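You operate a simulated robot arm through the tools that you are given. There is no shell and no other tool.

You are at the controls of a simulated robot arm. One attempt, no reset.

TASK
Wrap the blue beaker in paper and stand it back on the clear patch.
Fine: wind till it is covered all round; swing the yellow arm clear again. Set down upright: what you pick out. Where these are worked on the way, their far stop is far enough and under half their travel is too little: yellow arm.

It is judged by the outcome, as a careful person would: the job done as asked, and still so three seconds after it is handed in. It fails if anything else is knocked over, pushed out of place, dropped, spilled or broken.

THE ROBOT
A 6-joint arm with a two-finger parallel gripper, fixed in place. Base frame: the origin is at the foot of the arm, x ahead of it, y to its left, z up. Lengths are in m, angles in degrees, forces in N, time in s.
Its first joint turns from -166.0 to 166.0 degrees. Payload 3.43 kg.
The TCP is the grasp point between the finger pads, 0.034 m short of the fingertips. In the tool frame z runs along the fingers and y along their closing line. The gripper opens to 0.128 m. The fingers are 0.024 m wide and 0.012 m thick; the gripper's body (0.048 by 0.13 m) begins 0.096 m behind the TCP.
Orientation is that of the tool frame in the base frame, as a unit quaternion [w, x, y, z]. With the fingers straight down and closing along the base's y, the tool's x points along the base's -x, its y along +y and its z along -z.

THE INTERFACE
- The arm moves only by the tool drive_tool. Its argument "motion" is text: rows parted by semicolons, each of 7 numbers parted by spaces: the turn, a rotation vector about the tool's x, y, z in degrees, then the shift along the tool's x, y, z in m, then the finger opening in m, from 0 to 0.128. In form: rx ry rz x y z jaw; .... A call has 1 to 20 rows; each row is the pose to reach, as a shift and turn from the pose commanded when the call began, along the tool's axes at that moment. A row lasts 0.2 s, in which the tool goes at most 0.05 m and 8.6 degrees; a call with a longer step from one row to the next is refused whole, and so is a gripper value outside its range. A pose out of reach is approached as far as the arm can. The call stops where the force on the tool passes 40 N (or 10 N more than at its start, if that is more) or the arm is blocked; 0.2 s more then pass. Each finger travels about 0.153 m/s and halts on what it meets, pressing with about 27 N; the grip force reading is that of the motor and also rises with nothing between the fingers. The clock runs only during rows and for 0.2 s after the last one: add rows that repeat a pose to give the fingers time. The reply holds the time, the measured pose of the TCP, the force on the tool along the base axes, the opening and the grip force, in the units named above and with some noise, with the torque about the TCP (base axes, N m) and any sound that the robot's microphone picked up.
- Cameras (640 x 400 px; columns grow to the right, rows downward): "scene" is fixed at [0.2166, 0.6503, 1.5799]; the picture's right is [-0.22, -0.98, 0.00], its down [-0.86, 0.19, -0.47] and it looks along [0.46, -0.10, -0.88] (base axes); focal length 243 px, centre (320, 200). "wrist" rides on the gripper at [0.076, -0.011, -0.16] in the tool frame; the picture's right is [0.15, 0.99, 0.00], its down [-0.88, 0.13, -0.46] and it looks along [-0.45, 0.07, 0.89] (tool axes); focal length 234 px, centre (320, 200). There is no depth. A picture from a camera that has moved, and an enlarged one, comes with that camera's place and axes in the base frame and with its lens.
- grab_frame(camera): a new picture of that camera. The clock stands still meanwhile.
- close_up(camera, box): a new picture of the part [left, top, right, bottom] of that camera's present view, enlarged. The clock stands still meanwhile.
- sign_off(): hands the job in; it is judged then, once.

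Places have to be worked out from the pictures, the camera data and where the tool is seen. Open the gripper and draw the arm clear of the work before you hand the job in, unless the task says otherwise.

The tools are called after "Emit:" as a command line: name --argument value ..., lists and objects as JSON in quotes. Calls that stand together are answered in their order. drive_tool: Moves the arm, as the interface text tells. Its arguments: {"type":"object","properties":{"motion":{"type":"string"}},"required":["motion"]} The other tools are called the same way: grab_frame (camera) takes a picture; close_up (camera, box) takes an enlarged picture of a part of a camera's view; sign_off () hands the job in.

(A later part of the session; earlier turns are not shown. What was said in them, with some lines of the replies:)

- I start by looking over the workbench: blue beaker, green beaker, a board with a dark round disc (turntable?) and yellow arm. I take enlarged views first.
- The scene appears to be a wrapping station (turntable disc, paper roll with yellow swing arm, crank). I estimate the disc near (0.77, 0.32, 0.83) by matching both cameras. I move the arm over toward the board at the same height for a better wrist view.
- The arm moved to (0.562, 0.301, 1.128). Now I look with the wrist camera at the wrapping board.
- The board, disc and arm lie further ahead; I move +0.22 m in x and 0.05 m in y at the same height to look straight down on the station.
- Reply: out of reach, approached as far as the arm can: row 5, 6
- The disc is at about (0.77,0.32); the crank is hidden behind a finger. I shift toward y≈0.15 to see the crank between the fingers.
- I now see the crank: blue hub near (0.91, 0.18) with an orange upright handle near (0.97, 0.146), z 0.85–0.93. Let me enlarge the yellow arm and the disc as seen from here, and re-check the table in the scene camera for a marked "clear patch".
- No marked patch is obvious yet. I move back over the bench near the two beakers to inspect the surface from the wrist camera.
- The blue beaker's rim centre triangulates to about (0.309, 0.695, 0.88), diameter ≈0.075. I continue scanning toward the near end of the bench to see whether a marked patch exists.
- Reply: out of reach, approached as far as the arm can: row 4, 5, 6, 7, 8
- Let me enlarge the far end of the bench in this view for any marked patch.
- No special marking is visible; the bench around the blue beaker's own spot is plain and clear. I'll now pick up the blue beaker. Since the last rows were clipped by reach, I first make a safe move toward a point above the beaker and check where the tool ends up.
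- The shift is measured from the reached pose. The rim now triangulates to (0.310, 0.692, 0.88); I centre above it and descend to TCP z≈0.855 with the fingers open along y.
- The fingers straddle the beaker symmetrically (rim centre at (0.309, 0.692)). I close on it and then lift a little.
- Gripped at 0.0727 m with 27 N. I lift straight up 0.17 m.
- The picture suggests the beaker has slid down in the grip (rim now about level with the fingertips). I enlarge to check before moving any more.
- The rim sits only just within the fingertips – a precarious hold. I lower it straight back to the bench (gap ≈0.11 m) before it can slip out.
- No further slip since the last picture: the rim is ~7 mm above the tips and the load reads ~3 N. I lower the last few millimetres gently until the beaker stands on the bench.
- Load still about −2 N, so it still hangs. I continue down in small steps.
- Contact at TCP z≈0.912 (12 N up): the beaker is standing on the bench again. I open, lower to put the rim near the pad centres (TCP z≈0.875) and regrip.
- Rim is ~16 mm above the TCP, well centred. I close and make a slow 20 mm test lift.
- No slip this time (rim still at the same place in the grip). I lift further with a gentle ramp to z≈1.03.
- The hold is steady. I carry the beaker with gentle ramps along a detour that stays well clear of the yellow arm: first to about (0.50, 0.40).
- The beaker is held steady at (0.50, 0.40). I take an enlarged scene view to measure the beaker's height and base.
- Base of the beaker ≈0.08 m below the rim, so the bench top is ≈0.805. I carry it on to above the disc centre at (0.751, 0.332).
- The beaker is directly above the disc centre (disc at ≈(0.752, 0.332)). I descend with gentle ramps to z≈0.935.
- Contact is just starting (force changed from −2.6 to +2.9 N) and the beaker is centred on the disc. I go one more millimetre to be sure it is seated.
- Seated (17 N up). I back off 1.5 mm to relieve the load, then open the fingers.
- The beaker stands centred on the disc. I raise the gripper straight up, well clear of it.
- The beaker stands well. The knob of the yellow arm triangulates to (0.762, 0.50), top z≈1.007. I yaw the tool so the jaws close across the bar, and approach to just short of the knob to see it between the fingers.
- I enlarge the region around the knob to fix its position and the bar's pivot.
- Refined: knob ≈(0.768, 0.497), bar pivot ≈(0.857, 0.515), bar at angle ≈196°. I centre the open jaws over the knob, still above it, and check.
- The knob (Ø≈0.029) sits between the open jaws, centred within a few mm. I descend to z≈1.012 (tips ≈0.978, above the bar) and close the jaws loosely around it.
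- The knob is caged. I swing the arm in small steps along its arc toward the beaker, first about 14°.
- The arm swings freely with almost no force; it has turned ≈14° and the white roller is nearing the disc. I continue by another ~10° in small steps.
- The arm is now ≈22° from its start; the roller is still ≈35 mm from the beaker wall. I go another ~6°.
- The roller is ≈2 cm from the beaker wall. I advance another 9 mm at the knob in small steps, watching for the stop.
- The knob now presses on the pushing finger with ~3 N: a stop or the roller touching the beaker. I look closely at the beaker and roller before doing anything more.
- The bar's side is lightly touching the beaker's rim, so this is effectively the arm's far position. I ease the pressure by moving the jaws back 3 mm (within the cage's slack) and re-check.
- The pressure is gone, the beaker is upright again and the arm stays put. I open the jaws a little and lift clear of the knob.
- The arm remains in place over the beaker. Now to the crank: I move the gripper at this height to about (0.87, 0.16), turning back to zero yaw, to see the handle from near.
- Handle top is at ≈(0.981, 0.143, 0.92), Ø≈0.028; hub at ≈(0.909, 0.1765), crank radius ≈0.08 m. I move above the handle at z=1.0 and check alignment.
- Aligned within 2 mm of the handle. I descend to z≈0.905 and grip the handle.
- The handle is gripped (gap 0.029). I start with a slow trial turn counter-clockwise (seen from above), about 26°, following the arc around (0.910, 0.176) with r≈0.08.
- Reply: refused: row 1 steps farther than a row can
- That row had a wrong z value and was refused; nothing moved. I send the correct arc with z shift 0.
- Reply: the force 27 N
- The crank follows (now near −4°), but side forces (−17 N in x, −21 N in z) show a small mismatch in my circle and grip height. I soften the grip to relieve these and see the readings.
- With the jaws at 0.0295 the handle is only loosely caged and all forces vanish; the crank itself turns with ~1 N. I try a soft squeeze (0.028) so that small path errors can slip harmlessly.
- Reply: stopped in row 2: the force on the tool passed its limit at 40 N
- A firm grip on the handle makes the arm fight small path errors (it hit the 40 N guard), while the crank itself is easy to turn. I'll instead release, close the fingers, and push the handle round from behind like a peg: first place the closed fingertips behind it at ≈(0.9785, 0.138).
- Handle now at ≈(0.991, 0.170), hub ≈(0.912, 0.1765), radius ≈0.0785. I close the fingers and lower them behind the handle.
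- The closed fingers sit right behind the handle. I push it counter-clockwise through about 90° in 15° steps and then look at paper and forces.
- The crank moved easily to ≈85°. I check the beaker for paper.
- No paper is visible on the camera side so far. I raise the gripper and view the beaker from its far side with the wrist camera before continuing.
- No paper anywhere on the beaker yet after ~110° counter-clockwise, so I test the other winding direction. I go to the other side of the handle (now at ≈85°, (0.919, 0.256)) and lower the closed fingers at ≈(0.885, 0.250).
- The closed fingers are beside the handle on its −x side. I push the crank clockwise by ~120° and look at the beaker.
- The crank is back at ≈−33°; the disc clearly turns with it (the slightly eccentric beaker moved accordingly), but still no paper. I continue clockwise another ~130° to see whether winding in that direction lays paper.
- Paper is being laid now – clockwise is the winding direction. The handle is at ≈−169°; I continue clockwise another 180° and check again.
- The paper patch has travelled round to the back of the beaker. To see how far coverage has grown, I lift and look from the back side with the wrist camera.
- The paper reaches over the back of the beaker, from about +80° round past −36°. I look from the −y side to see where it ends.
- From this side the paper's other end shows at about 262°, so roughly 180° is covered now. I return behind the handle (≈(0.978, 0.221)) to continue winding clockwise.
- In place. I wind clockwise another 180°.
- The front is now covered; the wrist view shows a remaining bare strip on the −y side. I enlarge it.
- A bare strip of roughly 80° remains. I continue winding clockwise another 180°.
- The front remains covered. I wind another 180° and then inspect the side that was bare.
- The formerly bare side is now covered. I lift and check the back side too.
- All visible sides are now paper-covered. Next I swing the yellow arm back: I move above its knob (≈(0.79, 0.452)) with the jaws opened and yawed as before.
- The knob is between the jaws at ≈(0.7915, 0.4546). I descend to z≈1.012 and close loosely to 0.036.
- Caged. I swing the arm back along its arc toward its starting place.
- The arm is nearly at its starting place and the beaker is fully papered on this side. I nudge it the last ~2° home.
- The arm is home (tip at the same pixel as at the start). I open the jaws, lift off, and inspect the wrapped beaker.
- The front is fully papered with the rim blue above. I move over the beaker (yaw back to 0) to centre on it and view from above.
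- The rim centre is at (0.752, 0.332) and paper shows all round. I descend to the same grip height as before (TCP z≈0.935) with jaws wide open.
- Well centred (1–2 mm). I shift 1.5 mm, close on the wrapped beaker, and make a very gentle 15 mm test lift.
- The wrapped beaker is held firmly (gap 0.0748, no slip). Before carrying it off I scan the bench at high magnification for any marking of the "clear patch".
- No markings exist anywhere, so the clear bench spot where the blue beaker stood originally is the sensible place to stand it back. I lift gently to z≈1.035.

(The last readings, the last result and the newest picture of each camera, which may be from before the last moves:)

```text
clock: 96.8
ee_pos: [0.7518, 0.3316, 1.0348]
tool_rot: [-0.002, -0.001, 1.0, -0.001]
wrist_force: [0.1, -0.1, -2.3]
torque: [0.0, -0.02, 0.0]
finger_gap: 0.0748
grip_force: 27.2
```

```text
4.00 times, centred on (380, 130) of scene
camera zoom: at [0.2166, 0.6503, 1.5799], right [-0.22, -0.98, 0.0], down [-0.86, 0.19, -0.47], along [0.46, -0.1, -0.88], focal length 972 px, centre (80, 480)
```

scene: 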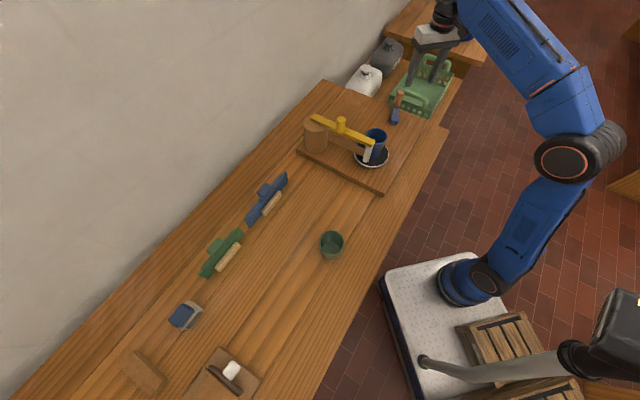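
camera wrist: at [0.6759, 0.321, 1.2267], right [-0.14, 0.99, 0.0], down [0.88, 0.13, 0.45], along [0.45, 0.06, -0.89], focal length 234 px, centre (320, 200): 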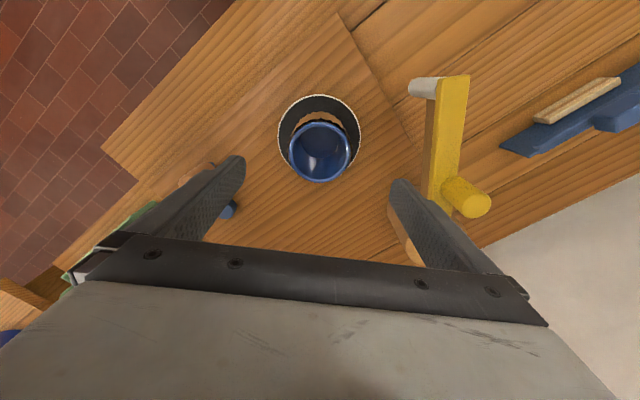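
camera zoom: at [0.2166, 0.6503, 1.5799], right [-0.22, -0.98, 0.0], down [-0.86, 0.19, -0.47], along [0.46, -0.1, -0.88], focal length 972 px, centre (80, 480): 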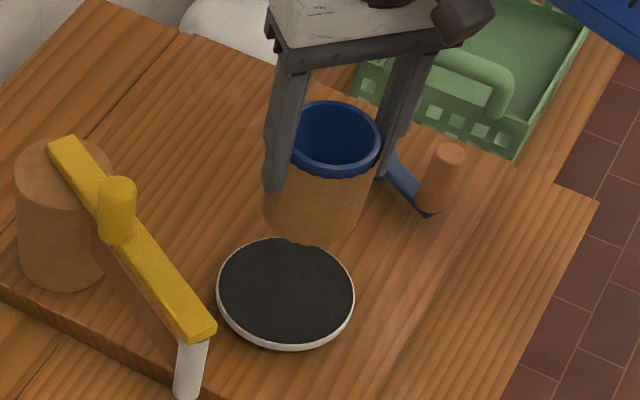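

The hold is steady. I carry the beaker back on the reverse path, first to about (0.50, 0.40).

Emit:
drive_tool --motion "0 0 0 0.006 -0.002 0 0.04; 0 0 0 0.02 -0.007 0 0.04; 0 0 0 0.042 -0.014 0 0.04; 0 0 0 0.068 -0.02 0 0.04; 0 0 0 0.094 -0.013 0 0.04; 0 0 0 0.121 0.0 0 0.04; 0 0 0 0.148 0.013 0 0.04; 0 0 0 0.175 0.027 0 0.04; 0 0 0 0.201 0.041 0 0.04; 0 0 0 0.224 0.053 0 0.04; 0 0 0 0.24 0.061 0 0.04; 0 0 0 0.249 0.066 0 0.04; 0 0 0 0.252 0.068 0 0.04"

Emit:
close_up --camera "wrist" --box '[180, 100, 460, 270]'

```text
clock: 99.6
ee_pos: [0.4981, 0.4005, 1.0366]
tool_rot: [-0.001, 0.0, 1.0, -0.001]
wrist_force: [0.4, 0.6, -2.5]
torque: [-0.06, 0.0, -0.04]
finger_gap: 0.0749
grip_force: 26.7
```

```text
2.29 times, centred on (320, 185) of wrist
camera zoom: at [0.4231, 0.3884, 1.1959], right [-0.15, 0.99, 0.0], down [0.88, 0.13, 0.45], along [0.45, 0.07, -0.89], focal length 535 px, centre (320, 234)
```

zoom: 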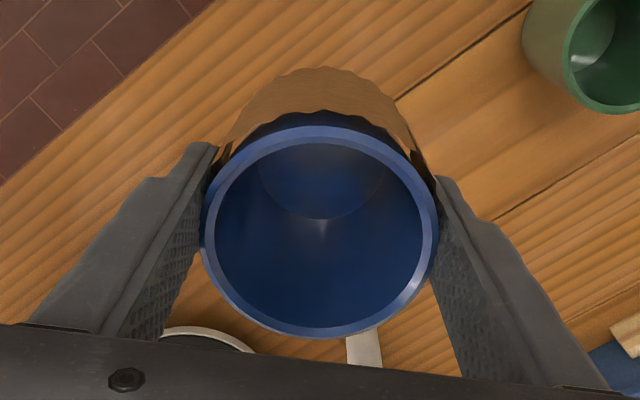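

Still no slip. I carry it on to above its original spot (0.309, 0.692), passing 8 cm above the green beaker's rim.

Emit:
drive_tool --motion "0 0 0 0.0044 0.0067 0 0.04; 0 0 0 0.012 0.0185 0 0.04; 0 0 0 0.0245 0.0378 0 0.04; 0 0 0 0.0408 0.0629 0 0.04; 0 0 0 0.0571 0.0881 0 0.04; 0 0 0 0.0734 0.1133 0 0.04; 0 0 0 0.0898 0.1384 0 0.04; 0 0 0 0.1061 0.1636 0 0.04; 0 0 0 0.1224 0.1888 0 0.04; 0 0 0 0.1387 0.2139 0 0.04; 0 0 0 0.155 0.2391 0 0.04; 0 0 0 0.1686 0.2601 0 0.04; 0 0 0 0.1795 0.2769 0 0.04; 0 0 0 0.186 0.2869 0 0.04; 0 0 0 0.189 0.2915 0 0.04"

Emit:
grab_frame --camera "wrist"

Emit:
grab_frame --camera "scene"

```text
clock: 102.8
ee_pos: [0.311, 0.6927, 1.0371]
tool_rot: [-0.001, 0.0, 1.0, -0.001]
wrist_force: [-0.7, -0.2, -1.5]
torque: [-0.03, 0.02, -0.03]
finger_gap: 0.0746
grip_force: 27.2
```

```text
taken
camera wrist: at [0.237, 0.6803, 1.1974], right [-0.15, 0.99, 0.0], down [0.88, 0.13, 0.45], along [0.45, 0.07, -0.89], focal length 234 px, centre (320, 200)
```

wrist: 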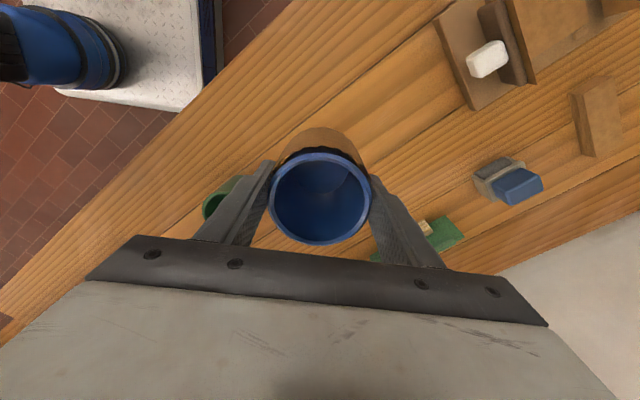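

```text
taken
```

scene: 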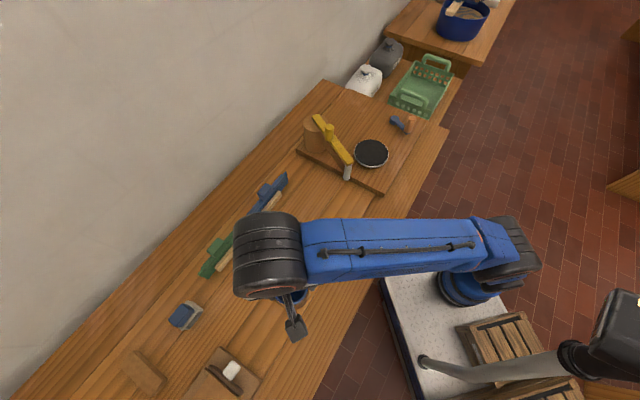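

Above the original spot. I descend with a gentle ramp to z≈0.880, about 1 cm above the bench contact height.

Emit:
drive_tool --motion "0 0 0 0 0 0.004 0.04; 0 0 0 0 0 0.013 0.04; 0 0 0 0 0 0.027 0.04; 0 0 0 0 0 0.044 0.04; 0 0 0 0 0 0.061 0.04; 0 0 0 0 0 0.078 0.04; 0 0 0 0 0 0.095 0.04; 0 0 0 0 0 0.112 0.04; 0 0 0 0 0 0.127 0.04; 0 0 0 0 0 0.139 0.04; 0 0 0 0 0 0.148 0.04; 0 0 0 0 0 0.154 0.04; 0 0 0 0 0 0.156 0.04"

Emit:
close_up --camera "wrist" --box '[180, 100, 460, 270]'

```text
clock: 105.6
ee_pos: [0.3119, 0.6926, 0.8806]
tool_rot: [-0.001, 0.0, 1.0, 0.0]
wrist_force: [0.1, 0.3, -2.3]
torque: [-0.01, 0.04, -0.01]
finger_gap: 0.075
grip_force: 26.5
```

```text
2.29 times, centred on (320, 185) of wrist
camera zoom: at [0.2369, 0.6802, 1.0399], right [-0.15, 0.99, 0.0], down [0.88, 0.13, 0.45], along [0.45, 0.07, -0.89], focal length 535 px, centre (320, 234)
```

zoom: 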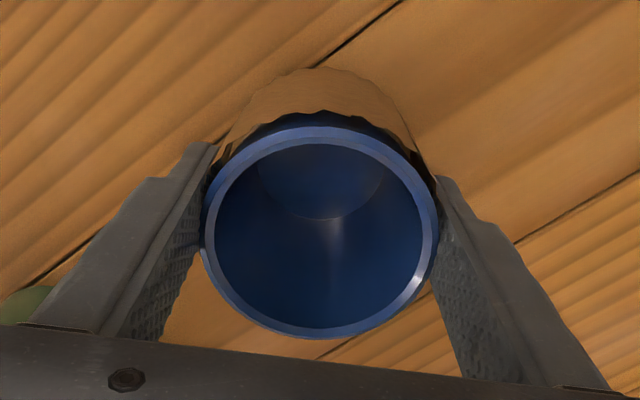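

Still hanging (−2.3 N). I lower the last centimetre in 2 mm steps.

Emit:
drive_tool --motion "0 0 0 0 0 0.002 0.04; 0 0 0 0 0 0.004 0.04; 0 0 0 0 0 0.006 0.04; 0 0 0 0 0 0.0075 0.04"

```text
clock: 106.6
ee_pos: [0.3108, 0.6922, 0.8746]
tool_rot: [0.0, -0.001, 1.0, 0.001]
wrist_force: [0.7, 5.5, 18.0]
torque: [-0.16, -0.23, 0.06]
finger_gap: 0.0747
grip_force: 27.4
```

Contact with the bench (18 N up). I relieve 1.5 mm, then open the fingers.

Emit:
drive_tool --motion "0 0 0 0 0 -0.0015 0.04; 0 0 0 0 0 -0.0015 0.07; 0 0 0 0 0 -0.0015 0.08; 0 0 0 0 0 -0.0015 0.1; 0 0 0 0 0 -0.0015 0.12; 0 0 0 0 0 -0.0015 0.12"

Emit:
close_up --camera "wrist" --box '[180, 100, 460, 270]'

```text
clock: 108.0
ee_pos: [0.3126, 0.6916, 0.8734]
tool_rot: [-0.002, -0.001, 1.0, -0.002]
wrist_force: [-0.6, -0.1, 1.0]
torque: [0.01, 0.04, 0.03]
finger_gap: 0.1203
grip_force: 0.1
```

```text
2.29 times, centred on (320, 185) of wrist
camera zoom: at [0.2368, 0.6809, 1.0343], right [-0.15, 0.99, 0.0], down [0.88, 0.13, 0.45], along [0.45, 0.07, -0.89], focal length 535 px, centre (320, 234)
```

zoom: 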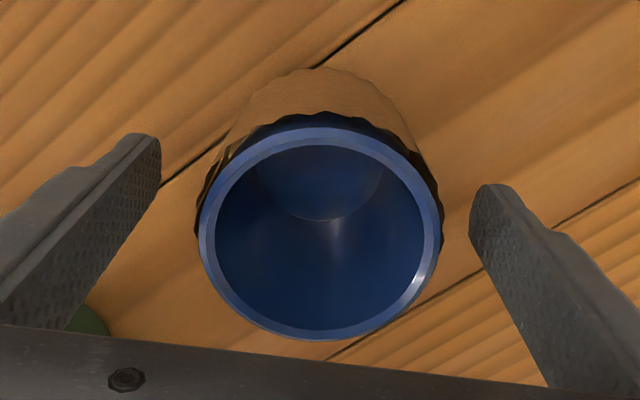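

Released; the beaker stands free between the open fingers. I raise the gripper straight up, clear of it.

Emit:
drive_tool --motion "0 0 0 0 0 -0.01 0.128; 0 0 0 0 0 -0.03 0.128; 0 0 0 0 0 -0.06 0.128; 0 0 0 0 0 -0.1 0.128; 0 0 0 0 0 -0.14 0.128; 0 0 0 0 0 -0.16 0.128"

Emit:
grab_frame --camera "wrist"

```text
clock: 109.4
ee_pos: [0.3101, 0.6919, 1.036]
tool_rot: [-0.001, 0.001, 1.0, -0.002]
wrist_force: [-0.3, -0.3, -0.2]
torque: [-0.02, -0.01, -0.01]
finger_gap: 0.1279
grip_force: 0.0
```

```text
taken
camera wrist: at [0.2346, 0.6796, 1.197], right [-0.15, 0.99, 0.0], down [0.88, 0.13, 0.45], along [0.45, 0.07, -0.89], focal length 234 px, centre (320, 200)
```

wrist: 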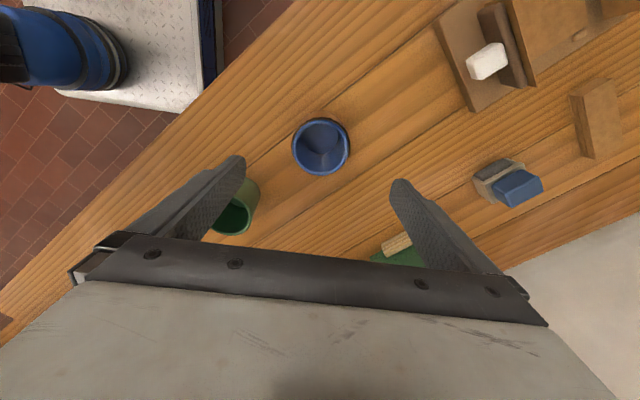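

The wrapped beaker stands upright where it was. I withdraw the arm toward its starting area and look at the beaker from another side.

Emit:
drive_tool --motion "0 0 0 -0.02 -0.03 -0.01 0.128; 0 0 0 -0.04 -0.06 -0.02 0.128; 0 0 0 -0.065 -0.095 -0.03 0.128; 0 0 0 -0.09 -0.13 -0.04 0.128; 0 0 0 -0.115 -0.165 -0.05 0.128; 0 0 0 -0.14 -0.2 -0.06 0.128; 0 0 0 -0.14 -0.2 -0.07 0.128; 0 0 0 -0.14 -0.2 -0.08 0.128"

Emit:
grab_frame --camera "wrist"

Emit:
close_up --camera "wrist" --box '[380, 0, 560, 130]'

Emit:
grab_frame --camera "scene"

```text
clock: 111.2
ee_pos: [0.4516, 0.493, 1.1113]
tool_rot: [-0.002, 0.002, 1.0, 0.0]
wrist_force: [1.0, 0.0, 0.3]
torque: [-0.02, 0.01, 0.04]
finger_gap: 0.1279
grip_force: 0.1
```

```text
taken
camera wrist: at [0.3762, 0.4808, 1.2725], right [-0.15, 0.99, 0.0], down [0.88, 0.13, 0.45], along [0.45, 0.06, -0.89], focal length 234 px, centre (320, 200)
```

wrist: 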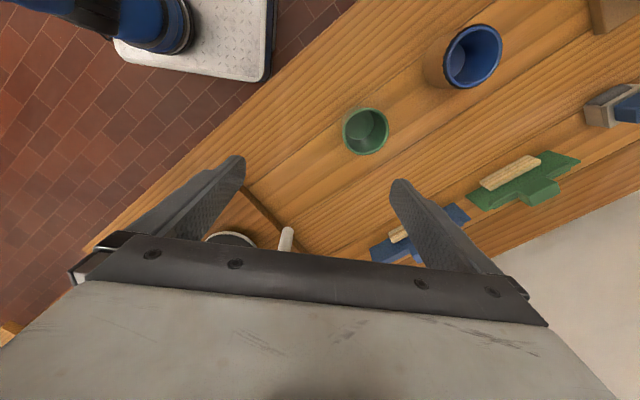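

```text
3.08 times, centred on (470, 65) of wrist
camera zoom: at [0.3762, 0.4808, 1.2725], right [-0.15, 0.99, 0.0], down [0.88, 0.13, 0.45], along [0.45, 0.06, -0.89], focal length 720 px, centre (-142, 615)
```

zoom: 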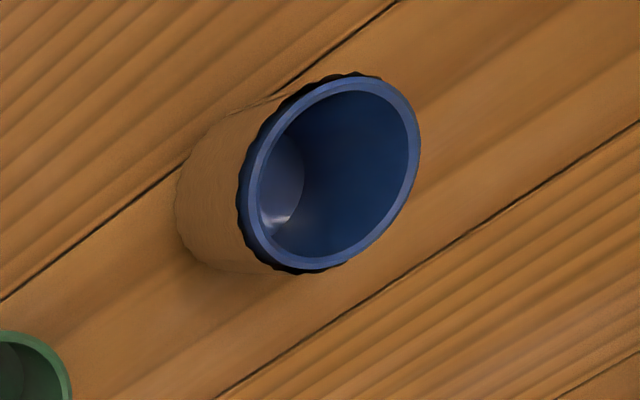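

```text
taken
```

scene: 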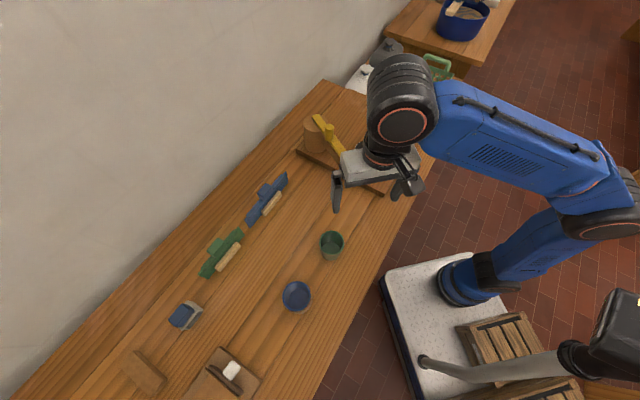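

Paper covers this side entirely as well. I draw the arm back to its starting area and take a final look at everything.

Emit:
drive_tool --motion "0 0 0 -0.012 -0.04 0 0.128; 0 0 0 -0.024 -0.08 0 0.128; 0 0 0 -0.036 -0.12 0 0.128; 0 0 0 -0.048 -0.16 0 0.128; 0 0 0 -0.06 -0.2 0 0.128; 0 0 0 -0.072 -0.24 0 0.128; 0 0 0 -0.084 -0.28 0 0.128; 0 0 0 -0.096 -0.32 0 0.128; 0 0 0 -0.105 -0.36 0 0.128; 0 0 0 -0.105 -0.36 0 0.128"

Emit:
grab_frame --camera "scene"

Emit:
close_up --camera "scene" --box '[250, 210, 370, 330]'

Emit:
close_up --camera "scene" --box '[280, 80, 440, 200]'

```text
clock: 113.4
ee_pos: [0.5568, 0.1317, 1.1153]
tool_rot: [-0.001, 0.0, 1.0, -0.002]
wrist_force: [1.3, -0.4, 0.7]
torque: [0.0, 0.02, -0.04]
finger_gap: 0.1277
grip_force: 0.0
```

```text
taken
```

scene: 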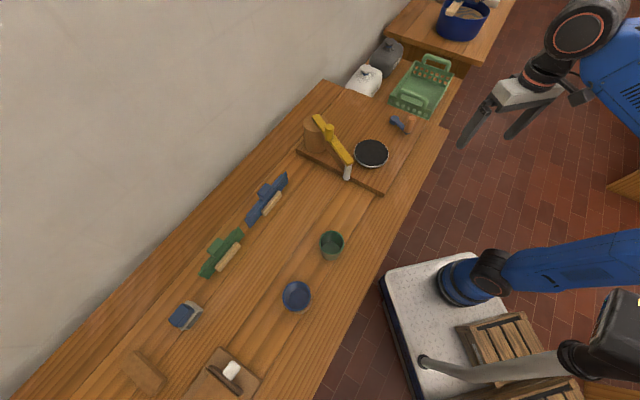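

```text
3.33 times, centred on (310, 270) of scene
camera zoom: at [0.2166, 0.6503, 1.5799], right [-0.22, -0.98, 0.0], down [-0.86, 0.19, -0.47], along [0.46, -0.1, -0.88], focal length 810 px, centre (353, -33)
```

zoom: 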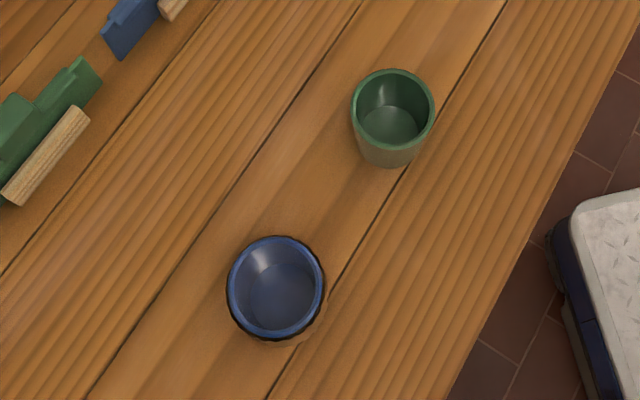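

```text
3.33 times, centred on (360, 140) of scene
camera zoom: at [0.2166, 0.6503, 1.5799], right [-0.22, -0.98, 0.0], down [-0.86, 0.19, -0.47], along [0.46, -0.1, -0.88], focal length 810 px, centre (187, 400)
```

zoom: 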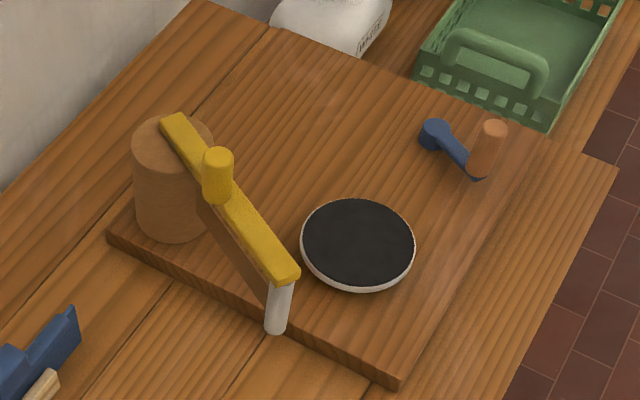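

The wrapped beaker is standing upright where it first stood. The yellow arm is back at its starting position, the green beaker and everything else are undisturbed, and the gripper is open and clear, so I hand the job in.

Emit:
sign_off

```text
The job is handed in.
```

I wrapped the blue beaker in paper and stood it upright on the bench where it was at the start. The yellow arm is swung back to its starting position, and the job is handed in.

- **Wrapping:** I wound the crank clockwise until the bare strip closed. Views from several sides while it was on the turntable showed paper all round, with only the blue rim above it.
- **Where it stands:** I found no marked patch anywhere on the bench, so I took "the clear patch" to be the bare spot the beaker came from. If you meant a different spot, it is in the wrong place.
- **Slip on the first lift:** The beaker slid about 5 cm down in the grip. I set it back on the bench, regripped and lifted more slowly. It did not slip again.
- **Crank handle:** It is now at a different angle from where it started. Nothing else looked moved in the final picture.
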